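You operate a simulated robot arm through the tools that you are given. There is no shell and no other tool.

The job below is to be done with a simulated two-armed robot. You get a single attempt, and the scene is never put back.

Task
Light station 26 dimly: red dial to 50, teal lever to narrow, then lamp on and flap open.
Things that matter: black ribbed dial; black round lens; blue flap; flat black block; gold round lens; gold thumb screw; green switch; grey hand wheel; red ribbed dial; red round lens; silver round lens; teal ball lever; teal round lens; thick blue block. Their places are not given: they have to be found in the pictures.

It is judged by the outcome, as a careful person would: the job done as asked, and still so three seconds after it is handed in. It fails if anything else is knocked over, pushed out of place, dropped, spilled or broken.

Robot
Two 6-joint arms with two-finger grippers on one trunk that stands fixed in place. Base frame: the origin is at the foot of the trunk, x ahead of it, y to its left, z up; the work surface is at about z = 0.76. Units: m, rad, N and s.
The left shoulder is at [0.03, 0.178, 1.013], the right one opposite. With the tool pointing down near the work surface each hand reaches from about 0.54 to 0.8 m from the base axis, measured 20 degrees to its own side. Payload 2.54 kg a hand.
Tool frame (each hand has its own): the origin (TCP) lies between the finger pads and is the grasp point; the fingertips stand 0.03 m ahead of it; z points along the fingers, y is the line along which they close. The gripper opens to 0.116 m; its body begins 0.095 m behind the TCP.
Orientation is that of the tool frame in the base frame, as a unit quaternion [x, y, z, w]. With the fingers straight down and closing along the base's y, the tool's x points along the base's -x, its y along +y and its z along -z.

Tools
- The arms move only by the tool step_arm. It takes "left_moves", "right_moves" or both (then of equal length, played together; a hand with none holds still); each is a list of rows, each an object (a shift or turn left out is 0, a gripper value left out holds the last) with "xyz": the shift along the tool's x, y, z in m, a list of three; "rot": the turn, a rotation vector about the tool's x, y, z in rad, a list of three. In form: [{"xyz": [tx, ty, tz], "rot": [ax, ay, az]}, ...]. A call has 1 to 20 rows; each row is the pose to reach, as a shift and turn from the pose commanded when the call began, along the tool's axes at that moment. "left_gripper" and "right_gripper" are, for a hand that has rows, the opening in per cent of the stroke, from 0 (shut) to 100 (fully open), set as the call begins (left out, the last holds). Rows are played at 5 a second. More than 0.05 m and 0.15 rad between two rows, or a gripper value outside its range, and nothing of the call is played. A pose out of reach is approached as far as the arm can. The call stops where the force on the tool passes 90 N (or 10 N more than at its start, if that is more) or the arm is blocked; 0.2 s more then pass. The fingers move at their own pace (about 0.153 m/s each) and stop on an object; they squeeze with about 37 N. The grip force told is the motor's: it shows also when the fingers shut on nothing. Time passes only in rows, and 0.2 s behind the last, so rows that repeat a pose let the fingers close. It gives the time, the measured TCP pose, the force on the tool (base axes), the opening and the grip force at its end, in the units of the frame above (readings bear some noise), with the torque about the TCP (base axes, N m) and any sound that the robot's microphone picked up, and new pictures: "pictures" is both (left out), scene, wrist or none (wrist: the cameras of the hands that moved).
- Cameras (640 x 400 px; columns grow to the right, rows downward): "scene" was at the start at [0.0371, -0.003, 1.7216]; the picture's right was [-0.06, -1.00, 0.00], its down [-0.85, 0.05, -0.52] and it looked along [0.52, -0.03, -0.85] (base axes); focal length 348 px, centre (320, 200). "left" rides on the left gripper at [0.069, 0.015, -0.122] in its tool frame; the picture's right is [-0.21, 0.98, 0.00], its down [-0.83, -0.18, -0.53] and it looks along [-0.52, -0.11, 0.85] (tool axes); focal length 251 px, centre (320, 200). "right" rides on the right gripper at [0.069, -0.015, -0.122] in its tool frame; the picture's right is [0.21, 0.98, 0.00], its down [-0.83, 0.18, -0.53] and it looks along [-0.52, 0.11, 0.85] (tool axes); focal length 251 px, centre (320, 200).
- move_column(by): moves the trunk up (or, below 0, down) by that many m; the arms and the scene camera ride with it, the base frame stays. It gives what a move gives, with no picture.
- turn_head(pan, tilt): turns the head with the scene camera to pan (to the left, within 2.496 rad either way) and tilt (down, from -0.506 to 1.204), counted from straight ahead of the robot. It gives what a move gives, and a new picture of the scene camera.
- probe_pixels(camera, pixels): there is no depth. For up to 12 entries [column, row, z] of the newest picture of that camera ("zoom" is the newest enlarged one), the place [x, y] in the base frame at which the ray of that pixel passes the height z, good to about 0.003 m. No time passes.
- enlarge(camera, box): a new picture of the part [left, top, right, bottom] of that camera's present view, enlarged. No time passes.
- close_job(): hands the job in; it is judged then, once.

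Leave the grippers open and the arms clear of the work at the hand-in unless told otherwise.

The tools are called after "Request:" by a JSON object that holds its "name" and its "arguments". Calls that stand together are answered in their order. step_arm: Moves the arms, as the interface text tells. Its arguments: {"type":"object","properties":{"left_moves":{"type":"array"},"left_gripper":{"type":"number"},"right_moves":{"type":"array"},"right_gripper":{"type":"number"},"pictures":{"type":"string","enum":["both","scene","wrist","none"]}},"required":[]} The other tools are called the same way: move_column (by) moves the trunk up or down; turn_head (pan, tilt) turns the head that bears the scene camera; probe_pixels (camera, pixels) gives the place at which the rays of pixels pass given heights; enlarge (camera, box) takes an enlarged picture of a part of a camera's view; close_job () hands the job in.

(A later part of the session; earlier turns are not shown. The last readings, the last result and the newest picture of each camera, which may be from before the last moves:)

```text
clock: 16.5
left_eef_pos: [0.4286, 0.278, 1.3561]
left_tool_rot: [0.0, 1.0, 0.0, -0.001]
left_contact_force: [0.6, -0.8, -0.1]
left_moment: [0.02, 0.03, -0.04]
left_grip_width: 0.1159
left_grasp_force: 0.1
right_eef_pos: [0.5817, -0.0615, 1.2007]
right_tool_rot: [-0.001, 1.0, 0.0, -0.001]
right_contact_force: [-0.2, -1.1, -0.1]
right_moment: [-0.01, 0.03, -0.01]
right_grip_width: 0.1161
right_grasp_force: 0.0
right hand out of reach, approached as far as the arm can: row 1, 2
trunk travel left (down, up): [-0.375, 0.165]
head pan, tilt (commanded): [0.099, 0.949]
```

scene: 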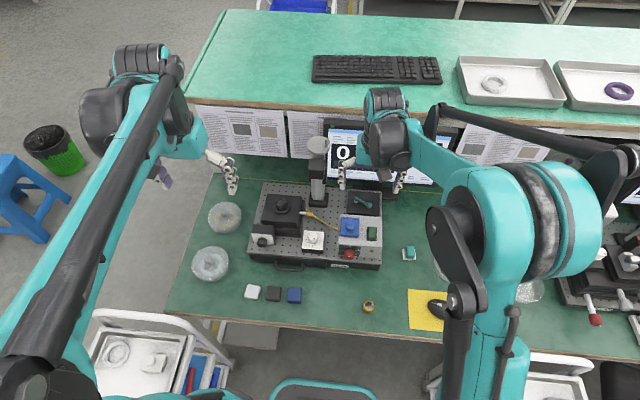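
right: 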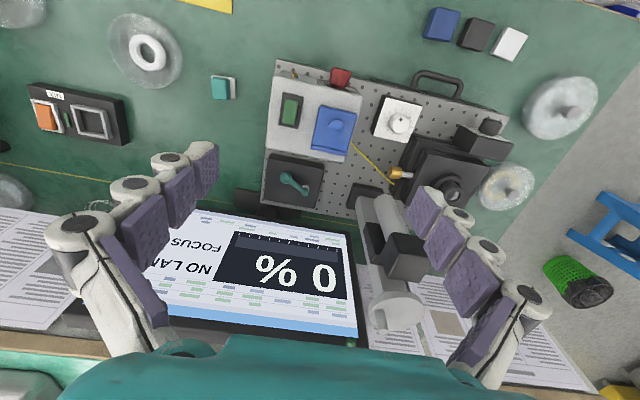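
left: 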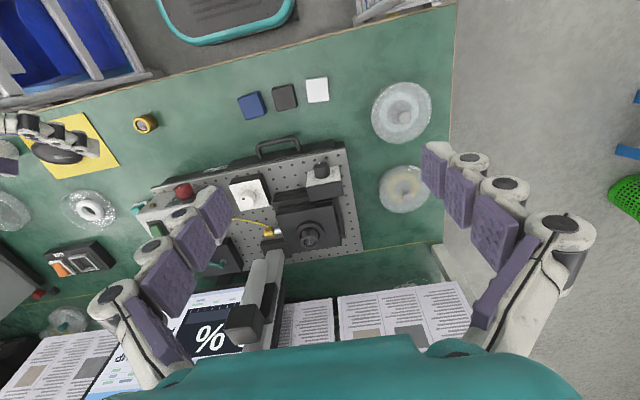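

The hand is back to fingers-down at (0.582, −0.062, 1.20) with everything in place. Now I'll lower it in front of the dial, to about (0.52, −0.033, 1.0), for a close look.

Request:
{"name": "step_arm", "arguments": {"right_moves": [{"xyz": [0.0123, 0.0057, 0.04]}, {"xyz": [0.0247, 0.0114, 0.08]}, {"xyz": [0.037, 0.0171, 0.12]}, {"xyz": [0.0494, 0.0228, 0.16]}, {"xyz": [0.0617, 0.0285, 0.2]}], "pictures": "both"}}

```text
clock: 17.7
left_eef_pos: [0.4278, 0.2771, 1.3542]
left_tool_rot: [0.0, 1.0, 0.0, 0.001]
left_contact_force: [-0.4, 1.2, -0.1]
left_moment: [-0.05, -0.02, 0.02]
left_grip_width: 0.1161
left_grasp_force: 0.2
right_eef_pos: [0.5191, -0.0304, 0.999]
right_tool_rot: [-0.001, 1.0, 0.0, 0.001]
right_contact_force: [0.2, 1.1, 0.2]
right_moment: [-0.01, -0.03, 0.03]
right_grip_width: 0.116
right_grasp_force: 0.0
trunk travel left (down, up): [-0.375, 0.165]
head pan, tilt (commanded): [0.099, 0.949]
```

scene: 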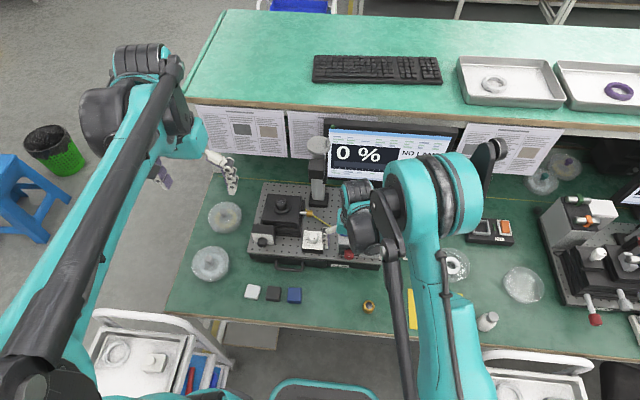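
right: 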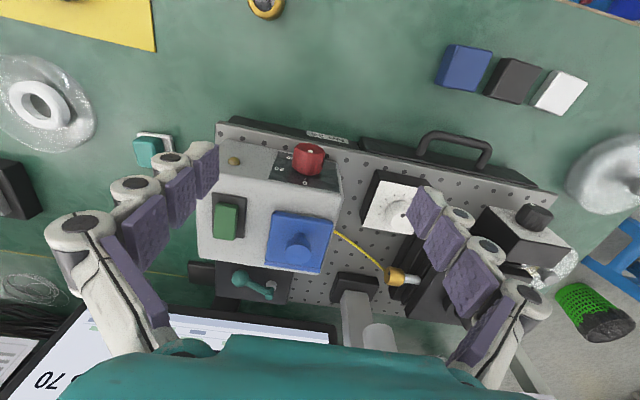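

Request:
{"name": "enlarge", "arguments": {"camera": "right", "box": [200, 110, 360, 210]}}

Request:
{"name": "enlarge", "arguments": {"camera": "right", "box": [180, 180, 360, 300]}}

Request:
{"name": "probe_pixels", "arguments": {"camera": "right", "pixels": [[309, 152, 0.88], [309, 152, 0.87], [309, 152, 0.89], [216, 123, 0.845], [297, 250, 0.95], [297, 250, 0.96], [226, 220, 0.93], [226, 220, 0.94], [242, 275, 0.89], [242, 275, 0.9], [270, 292, 0.88], [270, 292, 0.9]]}}

```text
4.00 times, centred on (280, 160) of right
```

zoom: 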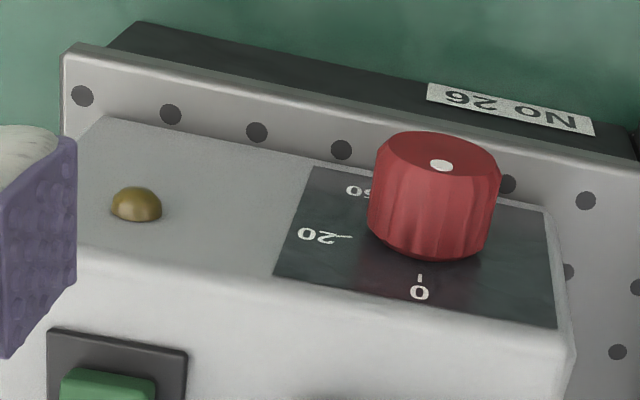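

```text
3.33 times, centred on (270, 240) of right
```

zoom: 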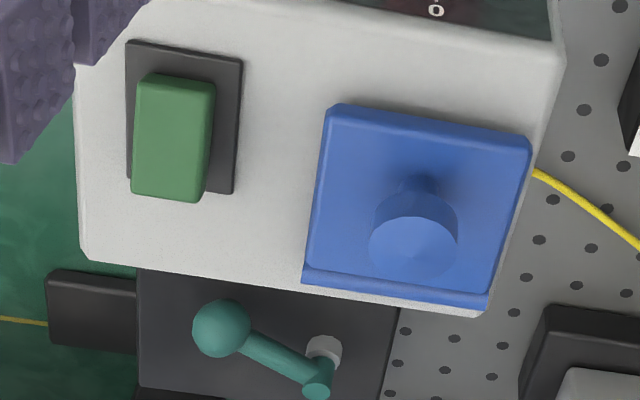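

```text
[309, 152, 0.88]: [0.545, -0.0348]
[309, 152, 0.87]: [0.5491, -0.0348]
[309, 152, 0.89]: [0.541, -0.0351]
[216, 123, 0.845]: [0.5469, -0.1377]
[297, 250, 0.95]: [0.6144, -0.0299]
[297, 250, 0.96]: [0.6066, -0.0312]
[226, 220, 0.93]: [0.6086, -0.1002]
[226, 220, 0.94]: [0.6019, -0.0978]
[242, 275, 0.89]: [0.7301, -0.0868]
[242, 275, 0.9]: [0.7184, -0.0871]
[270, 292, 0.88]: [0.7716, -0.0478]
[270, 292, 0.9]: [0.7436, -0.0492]
```

The dial's cap centre is at (0.543, −0.035, 0.88), facing the robot, with the box face at x≈0.56. I'll tilt the hand 0.6 rad forward and lean it −22° about x (hand to the left), ending 7 cm short of the dial with the gripper half open. Then I'll turn in strokes of about 44°.

Request:
{"name": "step_arm", "arguments": {"right_moves": [{"xyz": [0.0043, 0.0038, 0.0086], "rot": [0.062, -0.0988, -0.0192]}, {"xyz": [0.0086, 0.0075, 0.0172], "rot": [0.1241, -0.1975, -0.0384]}, {"xyz": [0.013, 0.0113, 0.0258], "rot": [0.1862, -0.2963, -0.0576]}, {"xyz": [0.0173, 0.0151, 0.0344], "rot": [0.2482, -0.3951, -0.0768]}, {"xyz": [0.0216, 0.0188, 0.043], "rot": [0.3103, -0.4938, -0.096]}, {"xyz": [0.0259, 0.0226, 0.0516], "rot": [0.3723, -0.5926, -0.1152]}], "right_gripper": 50, "pictures": "both"}}

```text
clock: 19.1
left_eef_pos: [0.428, 0.2792, 1.355]
left_tool_rot: [0.0, 1.0, -0.001, 0.0]
left_contact_force: [-0.6, 0.0, 0.6]
left_moment: [-0.02, -0.01, -0.02]
left_grip_width: 0.1161
left_grasp_force: 0.2
right_eef_pos: [0.5563, 0.0358, 0.9913]
right_tool_rot: [-0.057, 0.938, -0.184, 0.288]
right_contact_force: [-0.2, -0.9, 0.2]
right_moment: [0.01, -0.03, -0.04]
right_grip_width: 0.058
right_grasp_force: 0.0
right hand out of reach, approached as far as the arm can: row 3, 4, 5, 6
trunk travel left (down, up): [-0.375, 0.165]
head pan, tilt (commanded): [0.099, 0.949]
```

scene: 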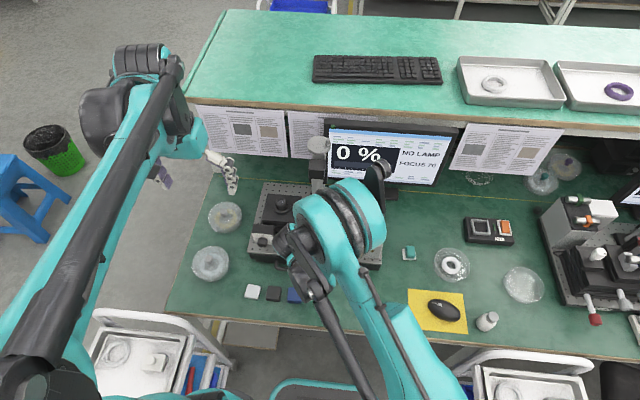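
right: 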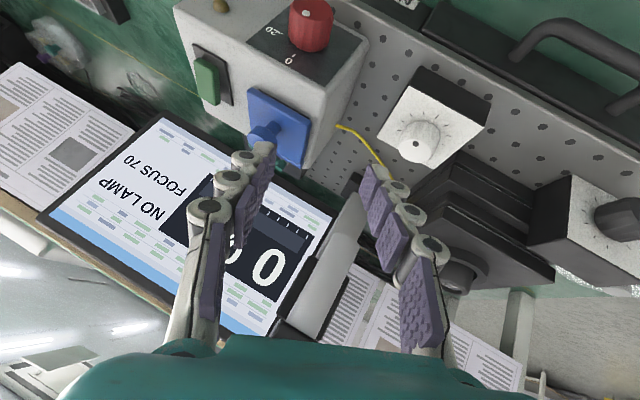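

That tilt was out of reach with the trunk raised: the inner limit grows when the hand is below the shoulder. I'll lift the right hand back up to fingers-down at (0.56, −0.05, 1.25), then lower the trunk so the shoulder is nearer the work height.

Request:
{"name": "step_arm", "arguments": {"right_moves": [{"xyz": [-0.026, -0.0189, -0.0383]}, {"xyz": [-0.0519, -0.0378, -0.0766]}, {"xyz": [-0.0632, -0.0611, -0.0921], "rot": [-0.062, 0.0988, 0.0192]}, {"xyz": [-0.0744, -0.0844, -0.1076], "rot": [-0.1241, 0.1975, 0.0384]}, {"xyz": [-0.0857, -0.1077, -0.1231], "rot": [-0.1862, 0.2963, 0.0576]}, {"xyz": [-0.0969, -0.131, -0.1386], "rot": [-0.2482, 0.3951, 0.0768]}, {"xyz": [-0.1082, -0.1543, -0.1541], "rot": [-0.3103, 0.4938, 0.096]}, {"xyz": [-0.1194, -0.1775, -0.1694], "rot": [-0.3723, 0.5926, 0.1152]}], "pictures": "scene"}}

```text
clock: 20.9
left_eef_pos: [0.4287, 0.2769, 1.3553]
left_tool_rot: [-0.001, 1.0, 0.0, -0.001]
left_contact_force: [0.1, -0.1, -0.1]
left_moment: [0.02, 0.02, 0.0]
left_grip_width: 0.116
left_grasp_force: 0.0
right_eef_pos: [0.5569, -0.0495, 1.2501]
right_tool_rot: [-0.001, 1.0, 0.001, -0.001]
right_contact_force: [0.2, -0.1, -0.3]
right_moment: [0.0, -0.02, -0.02]
right_grip_width: 0.0583
right_grasp_force: 0.0
trunk travel left (down, up): [-0.375, 0.165]
head pan, tilt (commanded): [0.099, 0.949]
```

scene: 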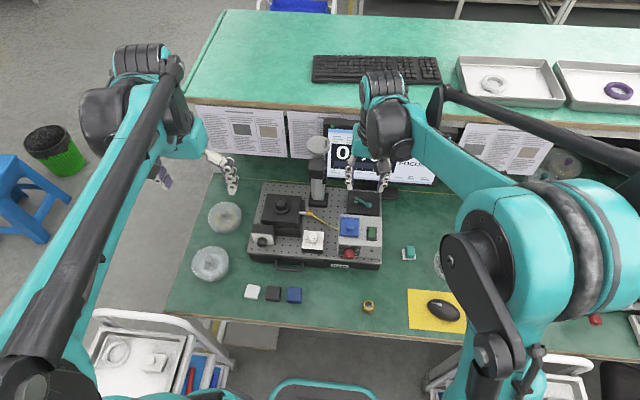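

I'll raise the right hand another 8 cm, then lower the trunk by 0.27.

Request:
{"name": "step_arm", "arguments": {"right_moves": [{"xyz": [0, 0, -0.04]}, {"xyz": [0, 0, -0.08]}], "pictures": "none"}}

Request:
{"name": "move_column", "arguments": {"by": -0.27}}

Request:
{"name": "turn_head", "arguments": {"pan": 0.0, "tilt": 0.9}}

```text
clock: 21.5
left_eef_pos: [0.4267, 0.2764, 1.3544]
left_tool_rot: [0.0, 1.0, -0.001, 0.0]
left_contact_force: [0.2, 0.1, -0.1]
left_moment: [0.0, 0.01, -0.03]
left_grip_width: 0.1162
left_grasp_force: 0.1
right_eef_pos: [0.554, -0.0473, 1.3303]
right_tool_rot: [-0.001, 1.0, 0.0, 0.001]
right_contact_force: [0.9, -0.4, 0.2]
right_moment: [0.03, 0.02, -0.02]
right_grip_width: 0.0583
right_grasp_force: 0.1
trunk travel left (down, up): [-0.375, 0.165]
head pan, tilt (commanded): [0.099, 0.949]
```

```text
clock: 24.2
left_eef_pos: [0.4282, 0.2767, 1.0843]
left_tool_rot: [0.0, 1.0, 0.0, 0.0]
left_contact_force: [-0.3, 0.2, -0.4]
left_moment: [0.0, 0.0, -0.01]
left_grip_width: 0.1158
left_grasp_force: 0.0
right_eef_pos: [0.5563, -0.0469, 1.0594]
right_tool_rot: [0.0, 1.0, 0.001, 0.0]
right_contact_force: [0.5, 0.7, -0.1]
right_moment: [0.01, -0.03, 0.02]
right_grip_width: 0.058
right_grasp_force: 0.1
trunk travel left (down, up): [-0.105, 0.435]
head pan, tilt (commanded): [0.099, 0.949]
```

```text
clock: 24.9
left_eef_pos: [0.4275, 0.2775, 1.0842]
left_tool_rot: [-0.001, 1.0, 0.0, -0.001]
left_contact_force: [-0.1, 0.8, 0.8]
left_moment: [0.01, 0.01, 0.02]
left_grip_width: 0.1159
left_grasp_force: 0.2
right_eef_pos: [0.5558, -0.0474, 1.0588]
right_tool_rot: [-0.001, 1.0, 0.0, -0.001]
right_contact_force: [0.0, 0.4, 0.0]
right_moment: [-0.01, -0.02, -0.02]
right_grip_width: 0.0581
right_grasp_force: 0.1
trunk travel left (down, up): [-0.105, 0.435]
head pan, tilt (commanded): [0.0, 0.901]
```

scene: 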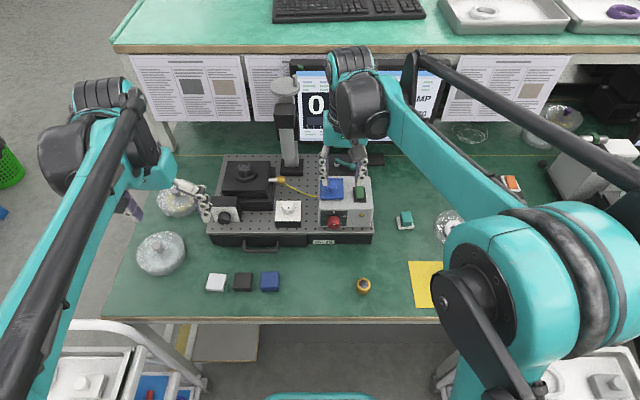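

Shoulders are now at about z = 0.89 and the scene is unchanged. I'll test a 0.6 rad forward tilt in free space in front of the dial, at about (0.49, −0.035, 1.0).

Request:
{"name": "step_arm", "arguments": {"right_moves": [{"xyz": [0.0132, 0.0024, 0.012], "rot": [0, -0.12, 0]}, {"xyz": [0.0264, 0.0048, 0.024], "rot": [0, -0.24, 0]}, {"xyz": [0.0396, 0.0072, 0.036], "rot": [0, -0.36, 0]}, {"xyz": [0.0528, 0.0096, 0.048], "rot": [0, -0.48, 0]}, {"xyz": [0.066, 0.012, 0.06], "rot": [0, -0.6, 0]}], "pictures": "wrist"}}

```text
clock: 26.1
left_eef_pos: [0.4263, 0.2777, 1.0844]
left_tool_rot: [0.0, 1.0, 0.0, 0.001]
left_contact_force: [-0.6, 0.7, 0.3]
left_moment: [-0.02, 0.02, -0.04]
left_grip_width: 0.1158
left_grasp_force: 0.1
right_eef_pos: [0.489, -0.035, 1.0002]
right_tool_rot: [-0.001, 0.955, 0.0, 0.296]
right_contact_force: [-0.5, -1.0, -0.7]
right_moment: [0.0, -0.02, 0.0]
right_grip_width: 0.0579
right_grasp_force: 0.0
trunk travel left (down, up): [-0.105, 0.435]
head pan, tilt (commanded): [0.0, 0.901]
```

right: 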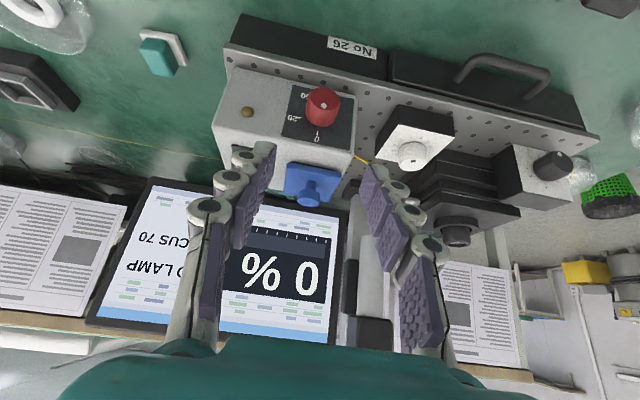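

The tilt works with the trunk low. I'll test still more forward tilt (to about 1.2 rad) in the same free space, because closer alignment with the dial axis makes turning cleaner.

Request:
{"name": "step_arm", "arguments": {"right_moves": [{"xyz": [0.005, 0, -0.0034], "rot": [0, -0.12, 0]}, {"xyz": [0.01, 0, -0.0068], "rot": [0, -0.24, 0]}, {"xyz": [0.015, 0, -0.0102], "rot": [0, -0.36, 0]}, {"xyz": [0.02, 0, -0.0136], "rot": [0, -0.48, 0]}, {"xyz": [0.0248, 0, -0.017], "rot": [0, -0.6, 0]}], "pictures": "both"}}

```text
clock: 27.3
left_eef_pos: [0.4279, 0.2783, 1.0857]
left_tool_rot: [0.001, 1.0, 0.0, 0.0]
left_contact_force: [0.8, -0.5, -0.8]
left_moment: [-0.01, 0.01, -0.01]
left_grip_width: 0.116
left_grasp_force: 0.0
right_eef_pos: [0.4594, -0.0348, 0.9998]
right_tool_rot: [-0.001, 0.825, 0.001, 0.565]
right_contact_force: [-0.4, 0.8, 0.4]
right_moment: [-0.03, 0.02, -0.01]
right_grip_width: 0.0581
right_grasp_force: 0.1
trunk travel left (down, up): [-0.105, 0.435]
head pan, tilt (commanded): [0.0, 0.901]
```

scene: 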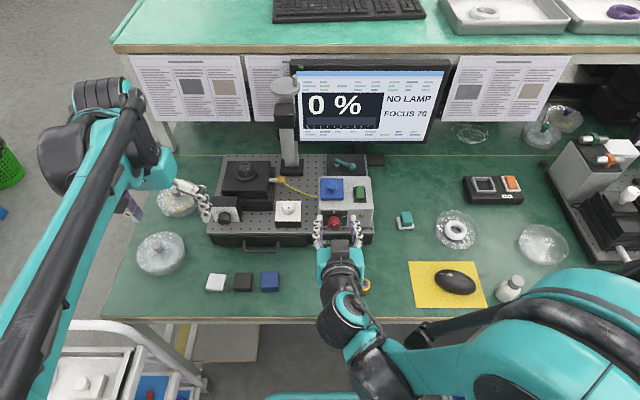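
right: 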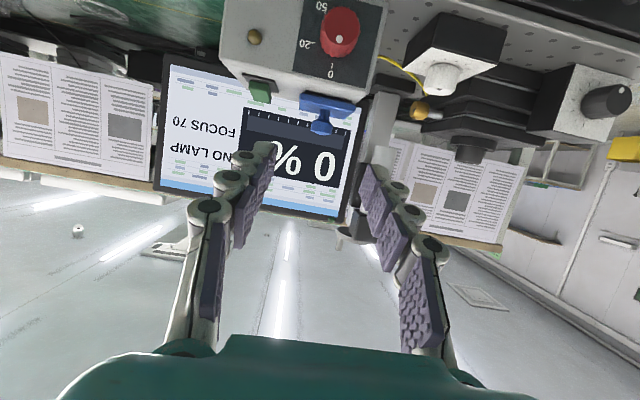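

Reachable. The dial now shows nearly face-on at (340,30) in the right picture; I'll enlarge it to measure the tick angles.

Request:
{"name": "enlarge", "arguments": {"camera": "right", "box": [290, 0, 390, 90]}}

Request:
{"name": "enlarge", "arguments": {"camera": "scene", "box": [305, 170, 385, 250]}}

Request:
{"name": "probe_pixels", "arguments": {"camera": "right", "pixels": [[340, 38, 0.88], [340, 38, 0.87], [340, 38, 0.89]]}}

```text
4.44 times, centred on (340, 45) of right
```

zoom: 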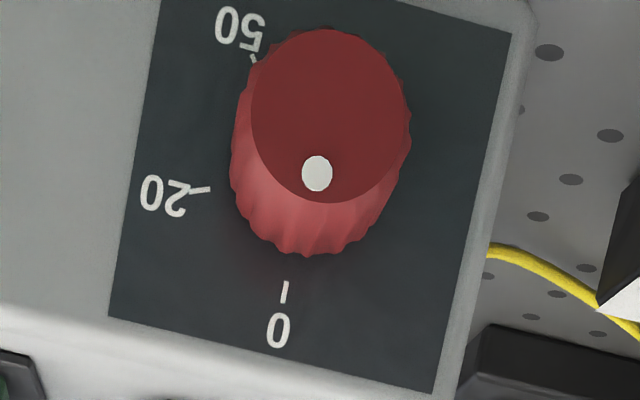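

```text
5.00 times, centred on (345, 210) of scene
```

zoom: 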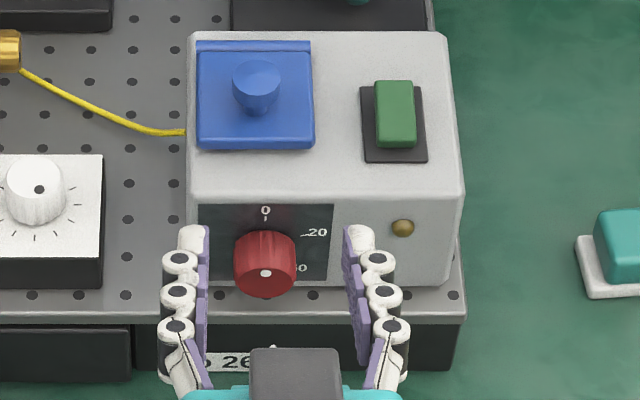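

```text
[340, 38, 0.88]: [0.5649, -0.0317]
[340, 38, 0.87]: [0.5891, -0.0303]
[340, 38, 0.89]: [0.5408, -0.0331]
```

The ticks measure about 0°, 67° and 135° clockwise from the top for 0, 20 and 50, so the dial needs 135°. I'll go horizontal with a −22.5° roll and come down to dial height at (0.46, −0.035, 0.88), still about 8 cm short of the dial.

Request:
{"name": "step_arm", "arguments": {"right_moves": [{"xyz": [0.0224, 0, 0.0087], "rot": [0.0146, -0.0732, -0.0776]}, {"xyz": [0.0447, 0, 0.0174], "rot": [0.0291, -0.1464, -0.1553]}, {"xyz": [0.0671, 0, 0.026], "rot": [0.0437, -0.2196, -0.2329]}, {"xyz": [0.0894, 0, 0.0347], "rot": [0.0582, -0.2928, -0.3106]}, {"xyz": [0.1118, 0, 0.0434], "rot": [0.0728, -0.366, -0.3882]}], "pictures": "both"}}

```text
clock: 28.5
left_eef_pos: [0.4283, 0.2773, 1.0846]
left_tool_rot: [0.0, 1.0, -0.001, -0.001]
left_contact_force: [0.4, 0.9, -1.0]
left_moment: [-0.01, 0.07, -0.01]
left_grip_width: 0.1159
left_grasp_force: 0.1
right_eef_pos: [0.5139, 0.0146, 1.0662]
right_tool_rot: [-0.139, 0.696, -0.139, 0.691]
right_contact_force: [0.6, 0.3, 0.1]
right_moment: [-0.03, -0.04, -0.03]
right_grip_width: 0.0579
right_grasp_force: 0.1
right hand out of reach, approached as far as the arm can: row 1, 2, 3, 4, 5
trunk travel left (down, up): [-0.105, 0.435]
head pan, tilt (commanded): [0.0, 0.901]
```

scene: 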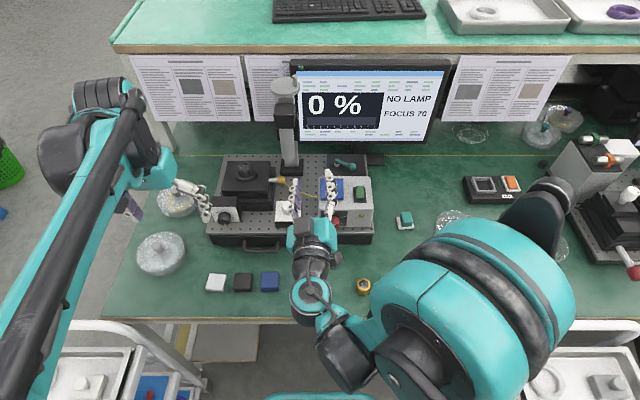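
right: 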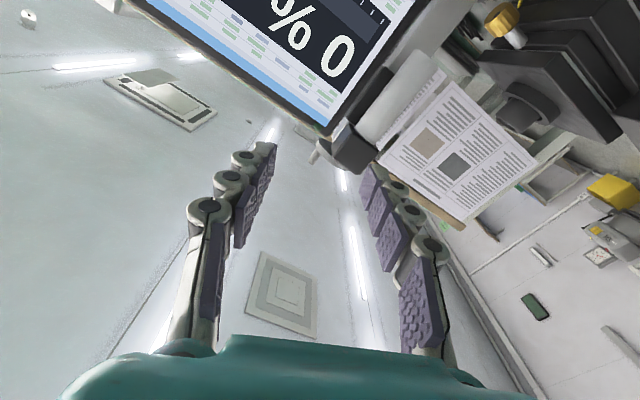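

Fully horizontal is out of reach at this height, but a 0.9 rad tilt should work. I'll back the hand to (0.46, −0.035, 1.06) at 0.9 rad tilt with no roll, well clear of the box.

Request:
{"name": "step_arm", "arguments": {"right_moves": [{"xyz": [0.0042, -0.0073, -0.009], "rot": [-0.0221, 0.1091, 0.0634]}, {"xyz": [0.0084, -0.0146, -0.018], "rot": [-0.0442, 0.2182, 0.1267]}, {"xyz": [0.0126, -0.0219, -0.027], "rot": [-0.0663, 0.3273, 0.1901]}, {"xyz": [0.0168, -0.0291, -0.0359], "rot": [-0.0884, 0.4363, 0.2535]}, {"xyz": [0.021, -0.0364, -0.0449], "rot": [-0.1105, 0.5454, 0.3168]}, {"xyz": [0.0252, -0.0437, -0.0539], "rot": [-0.1326, 0.6545, 0.3802]}], "pictures": "wrist"}}

```text
clock: 29.9
left_eef_pos: [0.428, 0.2773, 1.0846]
left_tool_rot: [0.0, 1.0, -0.001, -0.001]
left_contact_force: [-1.3, -0.3, 0.1]
left_moment: [0.01, -0.02, 0.01]
left_grip_width: 0.1161
left_grasp_force: 0.2
right_eef_pos: [0.4593, -0.0401, 1.0621]
right_tool_rot: [0.0, 0.899, 0.002, 0.438]
right_contact_force: [0.2, -0.9, -0.7]
right_moment: [-0.02, 0.01, -0.02]
right_grip_width: 0.0577
right_grasp_force: 0.1
trunk travel left (down, up): [-0.105, 0.435]
head pan, tilt (commanded): [0.0, 0.901]
```

right: 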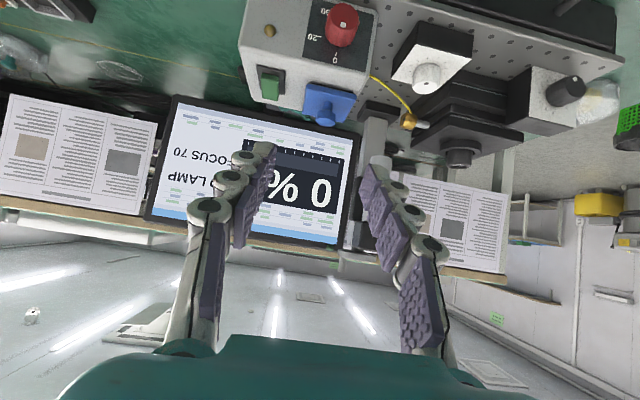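

Reached. I'll lower the trunk another 8 cm for more wrist room.

Request:
{"name": "move_column", "arguments": {"by": -0.08}}

```text
clock: 31.1
left_eef_pos: [0.4273, 0.278, 1.0048]
left_tool_rot: [0.0, 1.0, 0.0, 0.0]
left_contact_force: [-0.5, 1.0, 0.1]
left_moment: [-0.02, 0.02, 0.03]
left_grip_width: 0.1161
left_grasp_force: 0.1
right_eef_pos: [0.4595, -0.0388, 0.9827]
right_tool_rot: [-0.001, 0.899, 0.002, 0.439]
right_contact_force: [-0.2, 0.0, 0.1]
right_moment: [-0.01, 0.05, 0.01]
right_grip_width: 0.0579
right_grasp_force: 0.1
trunk travel left (down, up): [-0.025, 0.515]
head pan, tilt (commanded): [0.0, 0.901]
```

Now to the pre-grasp: lean −30° about x, 6 cm short of the dial.

Request:
{"name": "step_arm", "arguments": {"right_moves": [{"xyz": [0.0085, 0.0072, 0.0133], "rot": [0.0806, 0, -0.1032]}, {"xyz": [0.0171, 0.0144, 0.0266], "rot": [0.1613, 0, -0.2063]}, {"xyz": [0.0256, 0.0215, 0.0399], "rot": [0.2419, 0, -0.3095]}, {"xyz": [0.0341, 0.0287, 0.0532], "rot": [0.3225, 0, -0.4126]}], "pictures": "both"}}

```text
clock: 32.0
left_eef_pos: [0.4278, 0.2769, 1.005]
left_tool_rot: [0.0, 1.0, 0.0, 0.0]
left_contact_force: [0.4, 0.2, -0.1]
left_moment: [-0.02, 0.0, -0.04]
left_grip_width: 0.1159
left_grasp_force: 0.1
right_eef_pos: [0.4807, -0.0086, 0.9237]
right_tool_rot: [-0.115, 0.868, -0.232, 0.424]
right_contact_force: [-0.2, 0.3, -0.9]
right_moment: [-0.01, -0.03, -0.03]
right_grip_width: 0.0579
right_grasp_force: 0.0
trunk travel left (down, up): [-0.025, 0.515]
head pan, tilt (commanded): [0.0, 0.901]
```

scene: 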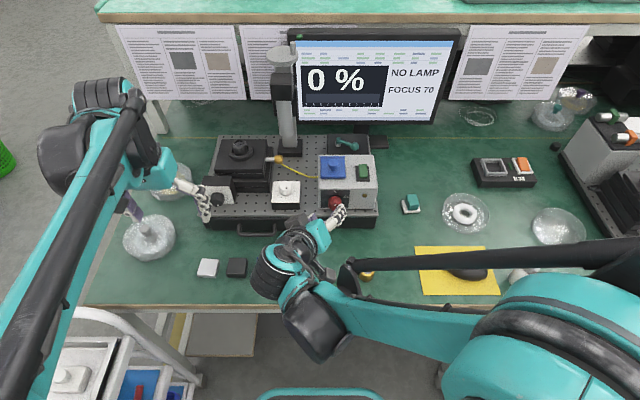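
right: 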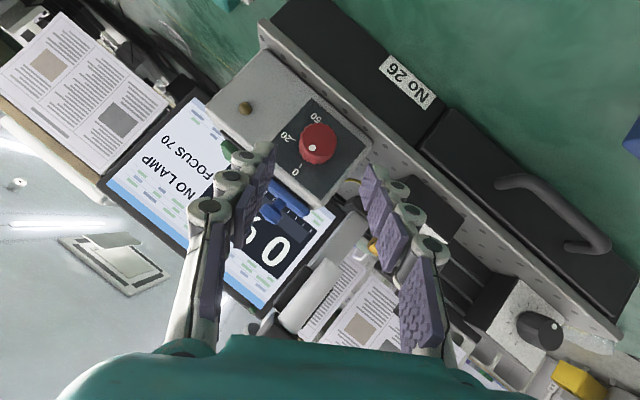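

The dial sits between the fingers at (318,145), and my expected aim point is (320,143). I'll enlarge to check the centring before going in.

Request:
{"name": "enlarge", "arguments": {"camera": "right", "box": [260, 95, 380, 195]}}

Request:
{"name": "enlarge", "arguments": {"camera": "scene", "box": [290, 150, 390, 250]}}

```text
4.00 times, centred on (320, 145) of right
```

zoom: 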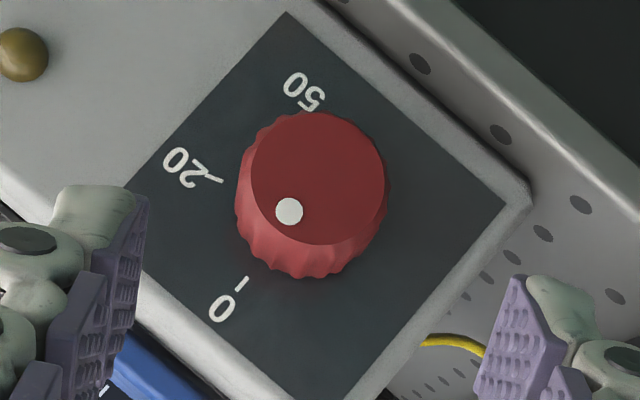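

```text
4.00 times, centred on (340, 200) of scene
```

zoom: 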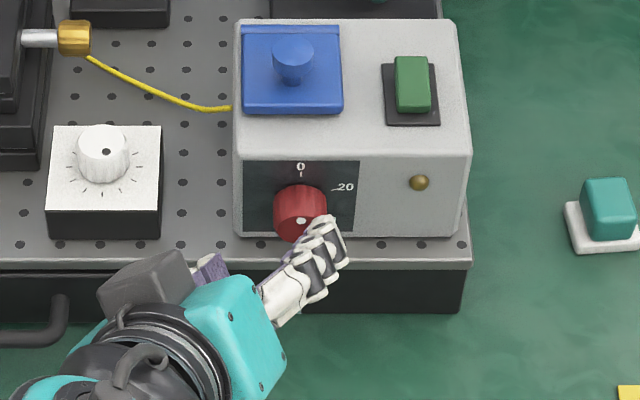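

Centred well. I'll move in 6.2 cm along the fingers to straddle the dial.

Request:
{"name": "step_arm", "arguments": {"right_moves": [{"xyz": [0.0012, -0.0003, 0.0206]}, {"xyz": [0.0023, -0.0007, 0.0412]}, {"xyz": [0.003, -0.001, 0.053]}, {"xyz": [0.0035, -0.001, 0.0615]}], "pictures": "both"}}

```text
clock: 33.0
left_eef_pos: [0.427, 0.2771, 1.0063]
left_tool_rot: [0.001, 1.0, 0.0, 0.0]
left_contact_force: [-0.4, -0.5, -0.4]
left_moment: [-0.03, 0.05, 0.02]
left_grip_width: 0.1156
left_grasp_force: 0.1
right_eef_pos: [0.5255, -0.0321, 0.8864]
right_tool_rot: [-0.114, 0.868, -0.23, 0.424]
right_contact_force: [-0.2, -0.3, -0.8]
right_moment: [-0.01, 0.04, 0.02]
right_grip_width: 0.0582
right_grasp_force: 0.0
trunk travel left (down, up): [-0.025, 0.515]
head pan, tilt (commanded): [0.0, 0.901]
```

scene: 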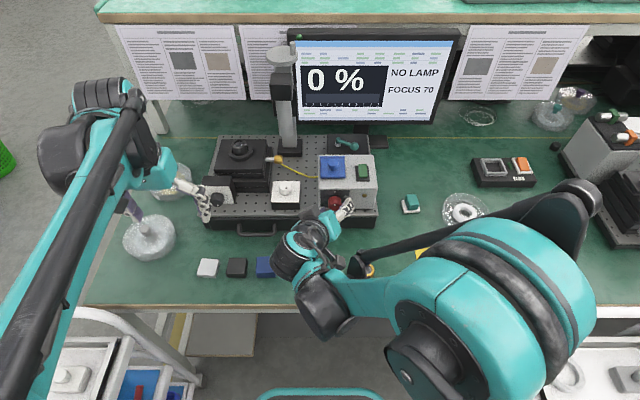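
right: 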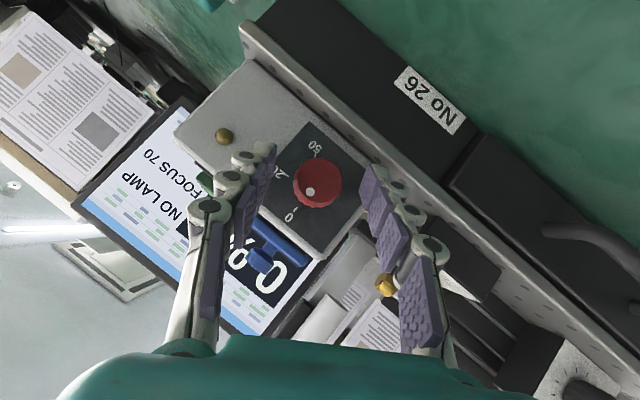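

The dial is between the fingertips. Quick enlargement to check the depth of engagement.

Request:
{"name": "enlarge", "arguments": {"camera": "right", "box": [240, 120, 400, 220]}}

Request:
{"name": "enlarge", "arguments": {"camera": "scene", "box": [290, 150, 390, 250]}}

```text
4.00 times, centred on (320, 170) of right
```

zoom: 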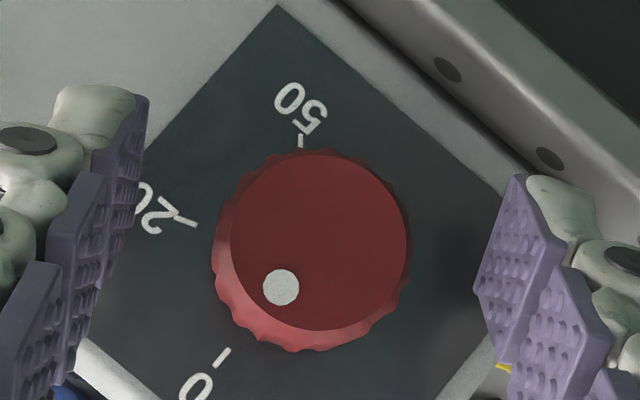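

```text
4.00 times, centred on (340, 200) of scene
```

zoom: 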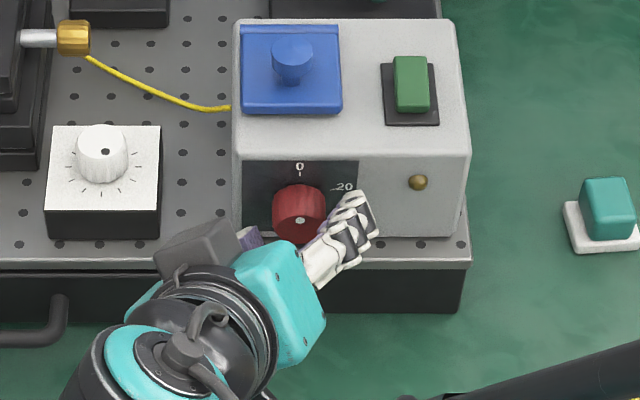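

Aligned. Closing the gripper on the dial while holding position.

Request:
{"name": "step_arm", "arguments": {"right_moves": [{"xyz": [0, 0, 0]}, {"xyz": [0, 0, 0]}], "right_gripper": 0, "pictures": "wrist"}}

```text
clock: 33.6
left_eef_pos: [0.4278, 0.2777, 1.0046]
left_tool_rot: [0.001, 1.0, 0.0, 0.0]
left_contact_force: [-0.5, -0.3, 0.3]
left_moment: [0.01, -0.01, -0.02]
left_grip_width: 0.116
left_grasp_force: 0.0
right_eef_pos: [0.526, -0.0312, 0.888]
right_tool_rot: [-0.114, 0.869, -0.231, 0.423]
right_contact_force: [-3.7, 1.4, -4.6]
right_moment: [0.05, -0.16, 0.28]
right_grip_width: 0.0314
right_grasp_force: 45.2
trunk travel left (down, up): [-0.025, 0.515]
head pan, tilt (commanded): [0.0, 0.901]
```

right: 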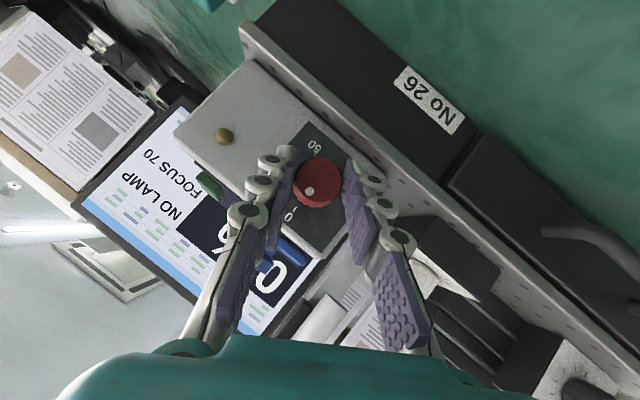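

Gripped at 31.4 mm with only a few newtons of side force. I'll turn clockwise in this stroke; first 30°, then I'll check.

Request:
{"name": "step_arm", "arguments": {"right_moves": [{"xyz": [0.0001, -0.0016, 0.0001], "rot": [-0.0806, 0, 0.1032]}, {"xyz": [0.0003, -0.0032, 0.0003], "rot": [-0.1612, 0, 0.2064]}, {"xyz": [0.0007, -0.0047, 0.0006], "rot": [-0.2418, 0, 0.3096]}, {"xyz": [0.0013, -0.0062, 0.001], "rot": [-0.3224, 0, 0.4128]}], "pictures": "both"}}

```text
clock: 34.6
left_eef_pos: [0.4277, 0.2791, 1.0043]
left_tool_rot: [0.0, 1.0, -0.001, 0.001]
left_contact_force: [-0.2, 0.5, 1.0]
left_moment: [-0.01, 0.04, 0.02]
left_grip_width: 0.1164
left_grasp_force: 0.1
right_eef_pos: [0.5266, -0.0352, 0.8885]
right_tool_rot: [-0.001, 0.9, 0.003, 0.437]
right_contact_force: [-14.6, 17.6, -28.5]
right_moment: [0.15, 0.85, 0.83]
right_grip_width: 0.0312
right_grasp_force: 44.8
trunk travel left (down, up): [-0.025, 0.515]
head pan, tilt (commanded): [0.0, 0.901]
```

scene: 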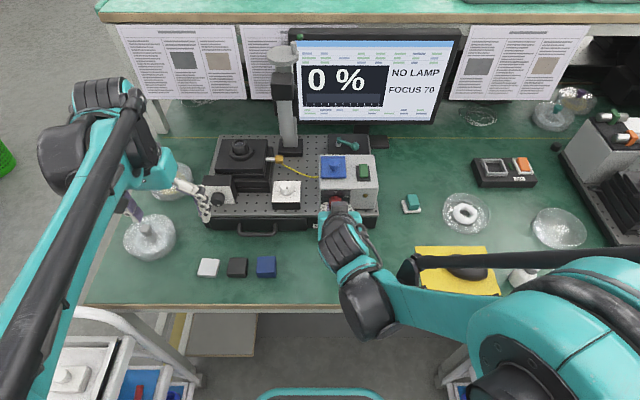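
right: 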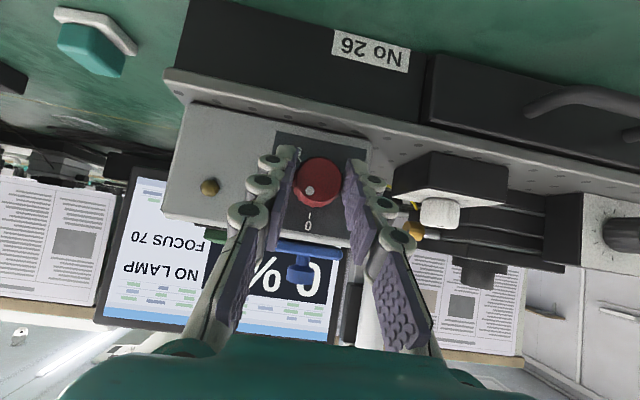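

The dial is turning with the hand, but there's a side load (−15, 18, −29 N), so my pivot is slightly too high. I'll check the dial mark, then ease the hand down and left a little.

Request:
{"name": "enlarge", "arguments": {"camera": "right", "box": [260, 130, 380, 240]}}

Request:
{"name": "step_arm", "arguments": {"right_moves": [{"xyz": [0.0016, 0.0008, 0.0012]}], "pictures": "none"}}

```text
3.64 times, centred on (320, 185) of right
```

zoom: 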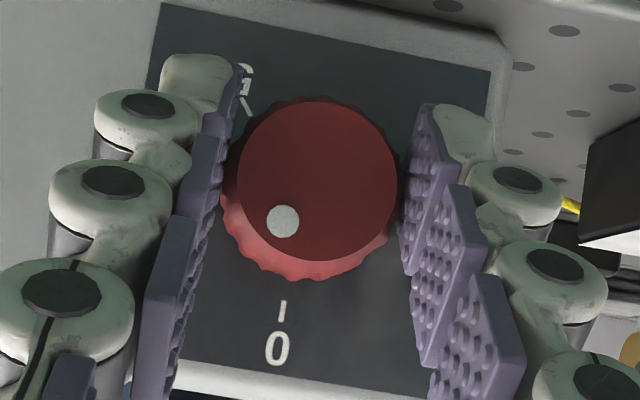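

```text
clock: 35.0
left_eef_pos: [0.4265, 0.279, 1.0043]
left_tool_rot: [-0.001, 1.0, -0.001, -0.001]
left_contact_force: [0.3, 0.1, 0.1]
left_moment: [0.0, -0.01, -0.01]
left_grip_width: 0.1158
left_grasp_force: 0.0
right_eef_pos: [0.5255, -0.0356, 0.8901]
right_tool_rot: [-0.001, 0.898, 0.002, 0.44]
right_contact_force: [-17.5, 14.9, -6.7]
right_moment: [0.16, 1.29, 0.44]
right_grip_width: 0.031
right_grasp_force: 45.4
trunk travel left (down, up): [-0.025, 0.515]
head pan, tilt (commanded): [0.0, 0.901]
```

The dot has turned about 30° with no slip, and the load has dropped. I'll carry on with this stroke to about +37.5° of lean with a slightly smaller pivot radius.

Request:
{"name": "step_arm", "arguments": {"right_moves": [{"xyz": [0.0011, -0.0003, -0.0004], "rot": [-0.0806, 0, 0.1032]}, {"xyz": [0.0012, -0.0016, -0.0003], "rot": [-0.1612, 0, 0.2064]}, {"xyz": [0.0016, -0.0028, 0.0], "rot": [-0.2418, 0, 0.3096]}, {"xyz": [0.002, -0.004, 0.0003], "rot": [-0.3224, 0, 0.4128]}, {"xyz": [0.0027, -0.0051, 0.0008], "rot": [-0.403, 0, 0.516]}], "pictures": "both"}}

Request:
{"name": "enlarge", "arguments": {"camera": "right", "box": [260, 130, 380, 240]}}

```text
clock: 36.2
left_eef_pos: [0.4263, 0.2787, 1.0045]
left_tool_rot: [0.0, 1.0, -0.002, 0.0]
left_contact_force: [0.0, -1.2, 0.0]
left_moment: [0.02, -0.02, 0.01]
left_grip_width: 0.1165
left_grasp_force: 0.1
right_eef_pos: [0.5266, -0.0412, 0.8871]
right_tool_rot: [0.142, 0.849, 0.292, 0.416]
right_contact_force: [7.8, 9.8, 33.1]
right_moment: [0.25, -0.91, 0.17]
right_grip_width: 0.0311
right_grasp_force: 44.9
trunk travel left (down, up): [-0.025, 0.515]
head pan, tilt (commanded): [0.0, 0.901]
```

scene: 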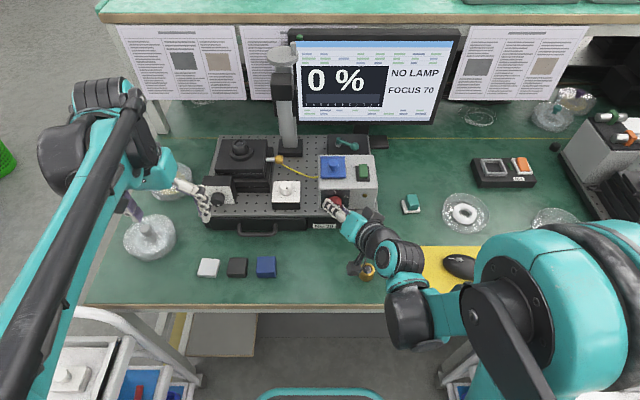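
right: 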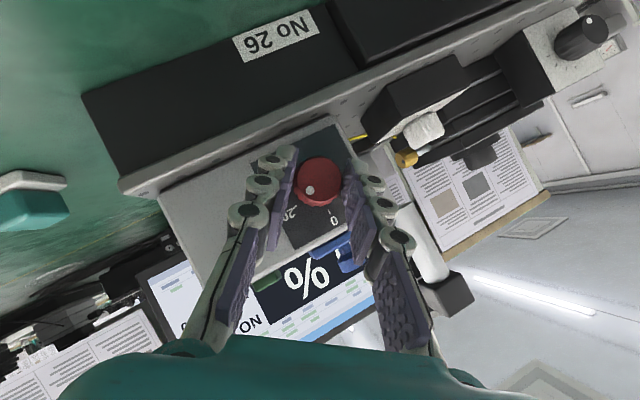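

```text
3.64 times, centred on (320, 185) of right
```

zoom: 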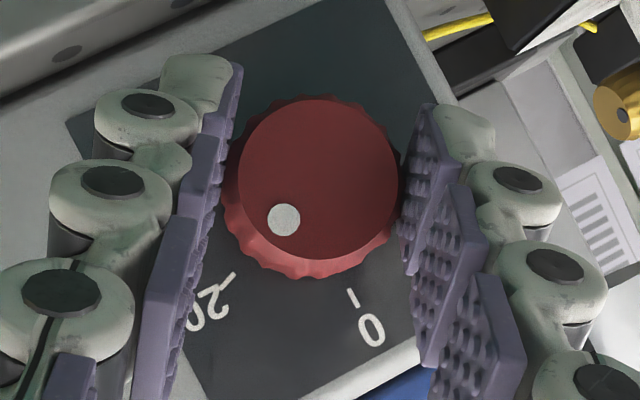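

The dot now points at the 20 mark. The load is 33 N upward, so I'll ease up 2 mm, open to 45%, and back out 5 cm along the fingers.

Request:
{"name": "step_arm", "arguments": {"right_moves": [{"xyz": [-0.0012, 0.0012, -0.001]}], "pictures": "none"}}

Request:
{"name": "step_arm", "arguments": {"right_moves": [{"xyz": [0, 0, 0]}, {"xyz": [0, 0, 0]}, {"xyz": [0, 0, -0.02]}, {"xyz": [0, 0, -0.05]}], "right_gripper": 45, "pictures": "both"}}

Request:
{"name": "enlarge", "arguments": {"camera": "right", "box": [260, 80, 380, 190]}}

```text
clock: 36.6
left_eef_pos: [0.4262, 0.2796, 1.0042]
left_tool_rot: [0.0, 1.0, 0.0, 0.0]
left_contact_force: [-0.5, -0.1, -0.2]
left_moment: [-0.01, -0.03, 0.0]
left_grip_width: 0.1157
left_grasp_force: 0.1
right_eef_pos: [0.5251, -0.0412, 0.8875]
right_tool_rot: [0.14, 0.851, 0.291, 0.415]
right_contact_force: [6.6, 11.5, 15.0]
right_moment: [0.14, -1.25, -0.26]
right_grip_width: 0.0313
right_grasp_force: 44.8
trunk travel left (down, up): [-0.025, 0.515]
head pan, tilt (commanded): [0.0, 0.901]
```

```text
clock: 37.6
left_eef_pos: [0.4266, 0.2775, 1.0055]
left_tool_rot: [0.0, 1.0, -0.001, 0.0]
left_contact_force: [-0.3, -0.2, -1.0]
left_moment: [0.01, -0.04, -0.01]
left_grip_width: 0.1157
left_grasp_force: 0.0
right_eef_pos: [0.4846, -0.0589, 0.9122]
right_tool_rot: [0.141, 0.851, 0.291, 0.414]
right_contact_force: [0.9, 0.5, 1.0]
right_moment: [-0.02, 0.01, -0.01]
right_grip_width: 0.0521
right_grasp_force: 0.1
trunk travel left (down, up): [-0.025, 0.515]
head pan, tilt (commanded): [0.0, 0.901]
```

scene: 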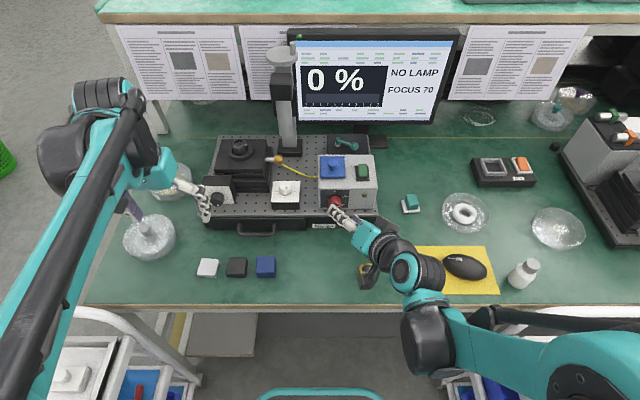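
right: 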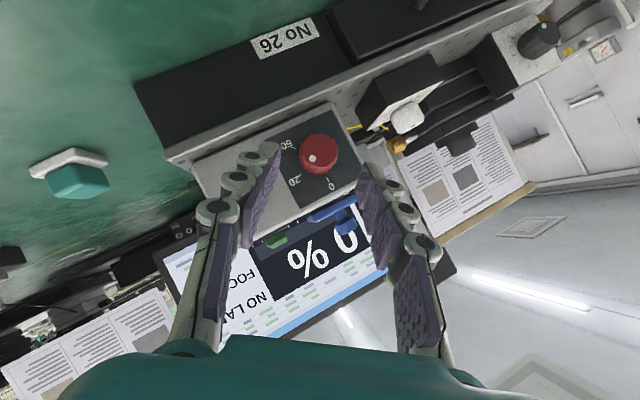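

```text
3.64 times, centred on (320, 135) of right
```

zoom: 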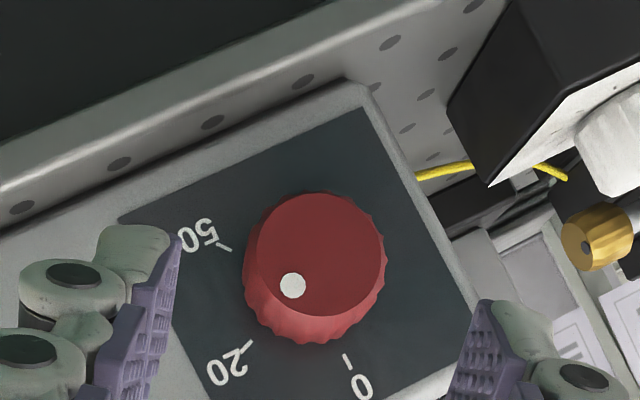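

The dial holds at 20. I'll roll the hand back to −30° lean, 5 cm short of the dial, for the second stroke.

Request:
{"name": "step_arm", "arguments": {"right_moves": [{"xyz": [0.0021, 0.0041, 0.0019], "rot": [0.0806, 0, -0.1031]}, {"xyz": [0.0041, 0.0083, 0.0038], "rot": [0.1612, 0, -0.2063]}, {"xyz": [0.0062, 0.0124, 0.0057], "rot": [0.2419, 0, -0.3094]}, {"xyz": [0.0082, 0.0165, 0.0076], "rot": [0.3225, 0, -0.4126]}, {"xyz": [0.0103, 0.0207, 0.0096], "rot": [0.4031, 0, -0.5157]}, {"xyz": [0.0123, 0.0248, 0.0115], "rot": [0.4837, 0, -0.6189]}, {"xyz": [0.0144, 0.0289, 0.0134], "rot": [0.5644, 0, -0.722]}, {"xyz": [0.0164, 0.0331, 0.0153], "rot": [0.645, 0, -0.8252]}, {"xyz": [0.0185, 0.0372, 0.0172], "rot": [0.7256, 0, -0.9283]}], "pictures": "wrist"}}

Request:
{"name": "enlarge", "arguments": {"camera": "right", "box": [260, 95, 380, 195]}}

```text
clock: 39.6
left_eef_pos: [0.4284, 0.2778, 1.0049]
left_tool_rot: [0.0, 1.0, 0.0, -0.001]
left_contact_force: [0.5, 0.5, 1.0]
left_moment: [-0.01, 0.02, 0.03]
left_grip_width: 0.1159
left_grasp_force: 0.0
right_eef_pos: [0.4897, -0.0158, 0.9153]
right_tool_rot: [-0.115, 0.868, -0.231, 0.423]
right_contact_force: [-0.7, -0.1, 0.0]
right_moment: [0.02, -0.01, 0.0]
right_grip_width: 0.0526
right_grasp_force: 0.0
trunk travel left (down, up): [-0.025, 0.515]
head pan, tilt (commanded): [0.0, 0.901]
```

right: 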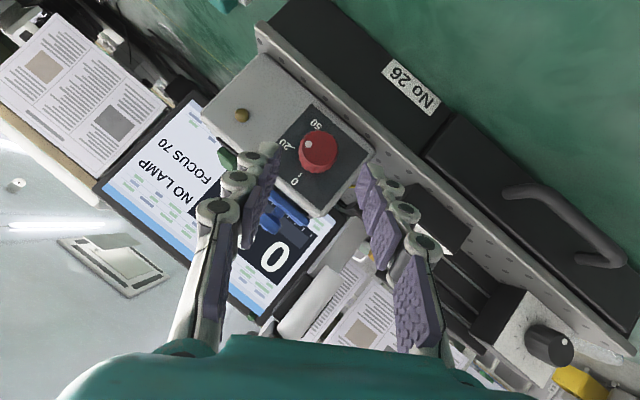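

```text
4.00 times, centred on (320, 145) of right
```

zoom: 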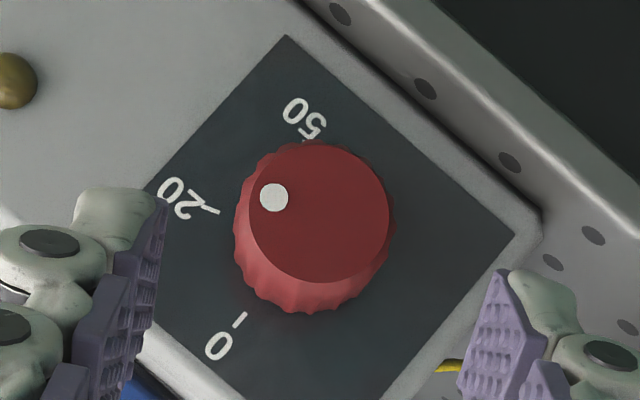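

Perfectly centred (dial cap at (319.5,148), expected (320,148)). I'll move in 5 cm, then close on the dial.

Request:
{"name": "step_arm", "arguments": {"right_moves": [{"xyz": [0, 0, 0.02]}, {"xyz": [0, 0, 0.038]}, {"xyz": [0, 0, 0.05]}], "pictures": "none"}}

Request:
{"name": "step_arm", "arguments": {"right_moves": [{"xyz": [0, 0, 0]}, {"xyz": [0, 0, 0]}], "right_gripper": 0, "pictures": "wrist"}}

Request:
{"name": "enlarge", "arguments": {"camera": "right", "box": [260, 130, 380, 240]}}

```text
clock: 40.5
left_eef_pos: [0.4278, 0.277, 1.0061]
left_tool_rot: [0.0, 1.0, 0.001, 0.0]
left_contact_force: [0.9, -1.0, -0.3]
left_moment: [0.0, 0.02, 0.02]
left_grip_width: 0.1159
left_grasp_force: 0.0
right_eef_pos: [0.5289, -0.032, 0.8872]
right_tool_rot: [-0.114, 0.869, -0.231, 0.423]
right_contact_force: [-0.7, -0.9, 0.0]
right_moment: [0.0, -0.01, -0.01]
right_grip_width: 0.0522
right_grasp_force: 0.0
trunk travel left (down, up): [-0.025, 0.515]
head pan, tilt (commanded): [0.0, 0.901]
```

```text
clock: 41.0
left_eef_pos: [0.4263, 0.2782, 1.0044]
left_tool_rot: [0.0, 1.0, 0.0, 0.0]
left_contact_force: [-0.4, 0.2, -0.5]
left_moment: [0.01, 0.0, 0.01]
left_grip_width: 0.1161
left_grasp_force: 0.1
right_eef_pos: [0.5281, -0.0315, 0.8864]
right_tool_rot: [-0.114, 0.869, -0.23, 0.424]
right_contact_force: [-3.9, 1.2, -4.6]
right_moment: [0.05, -0.35, 0.43]
right_grip_width: 0.031
right_grasp_force: 44.6
trunk travel left (down, up): [-0.025, 0.515]
head pan, tilt (commanded): [0.0, 0.901]
```

right: 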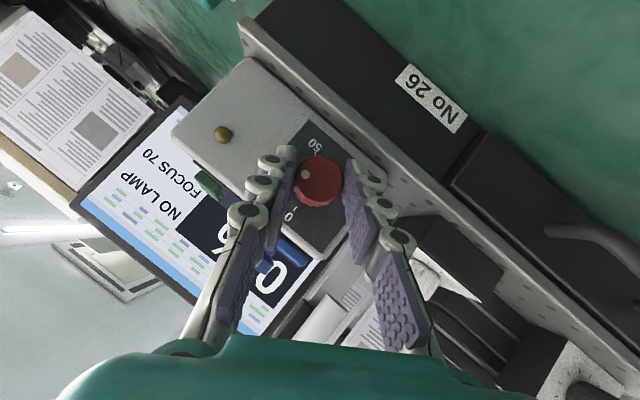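

```text
3.64 times, centred on (320, 185) of right
```

zoom: 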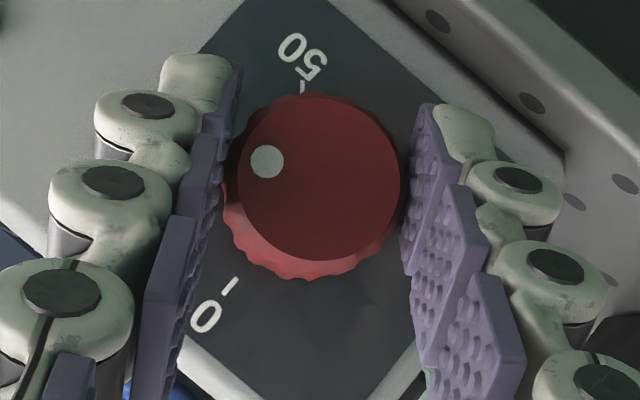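

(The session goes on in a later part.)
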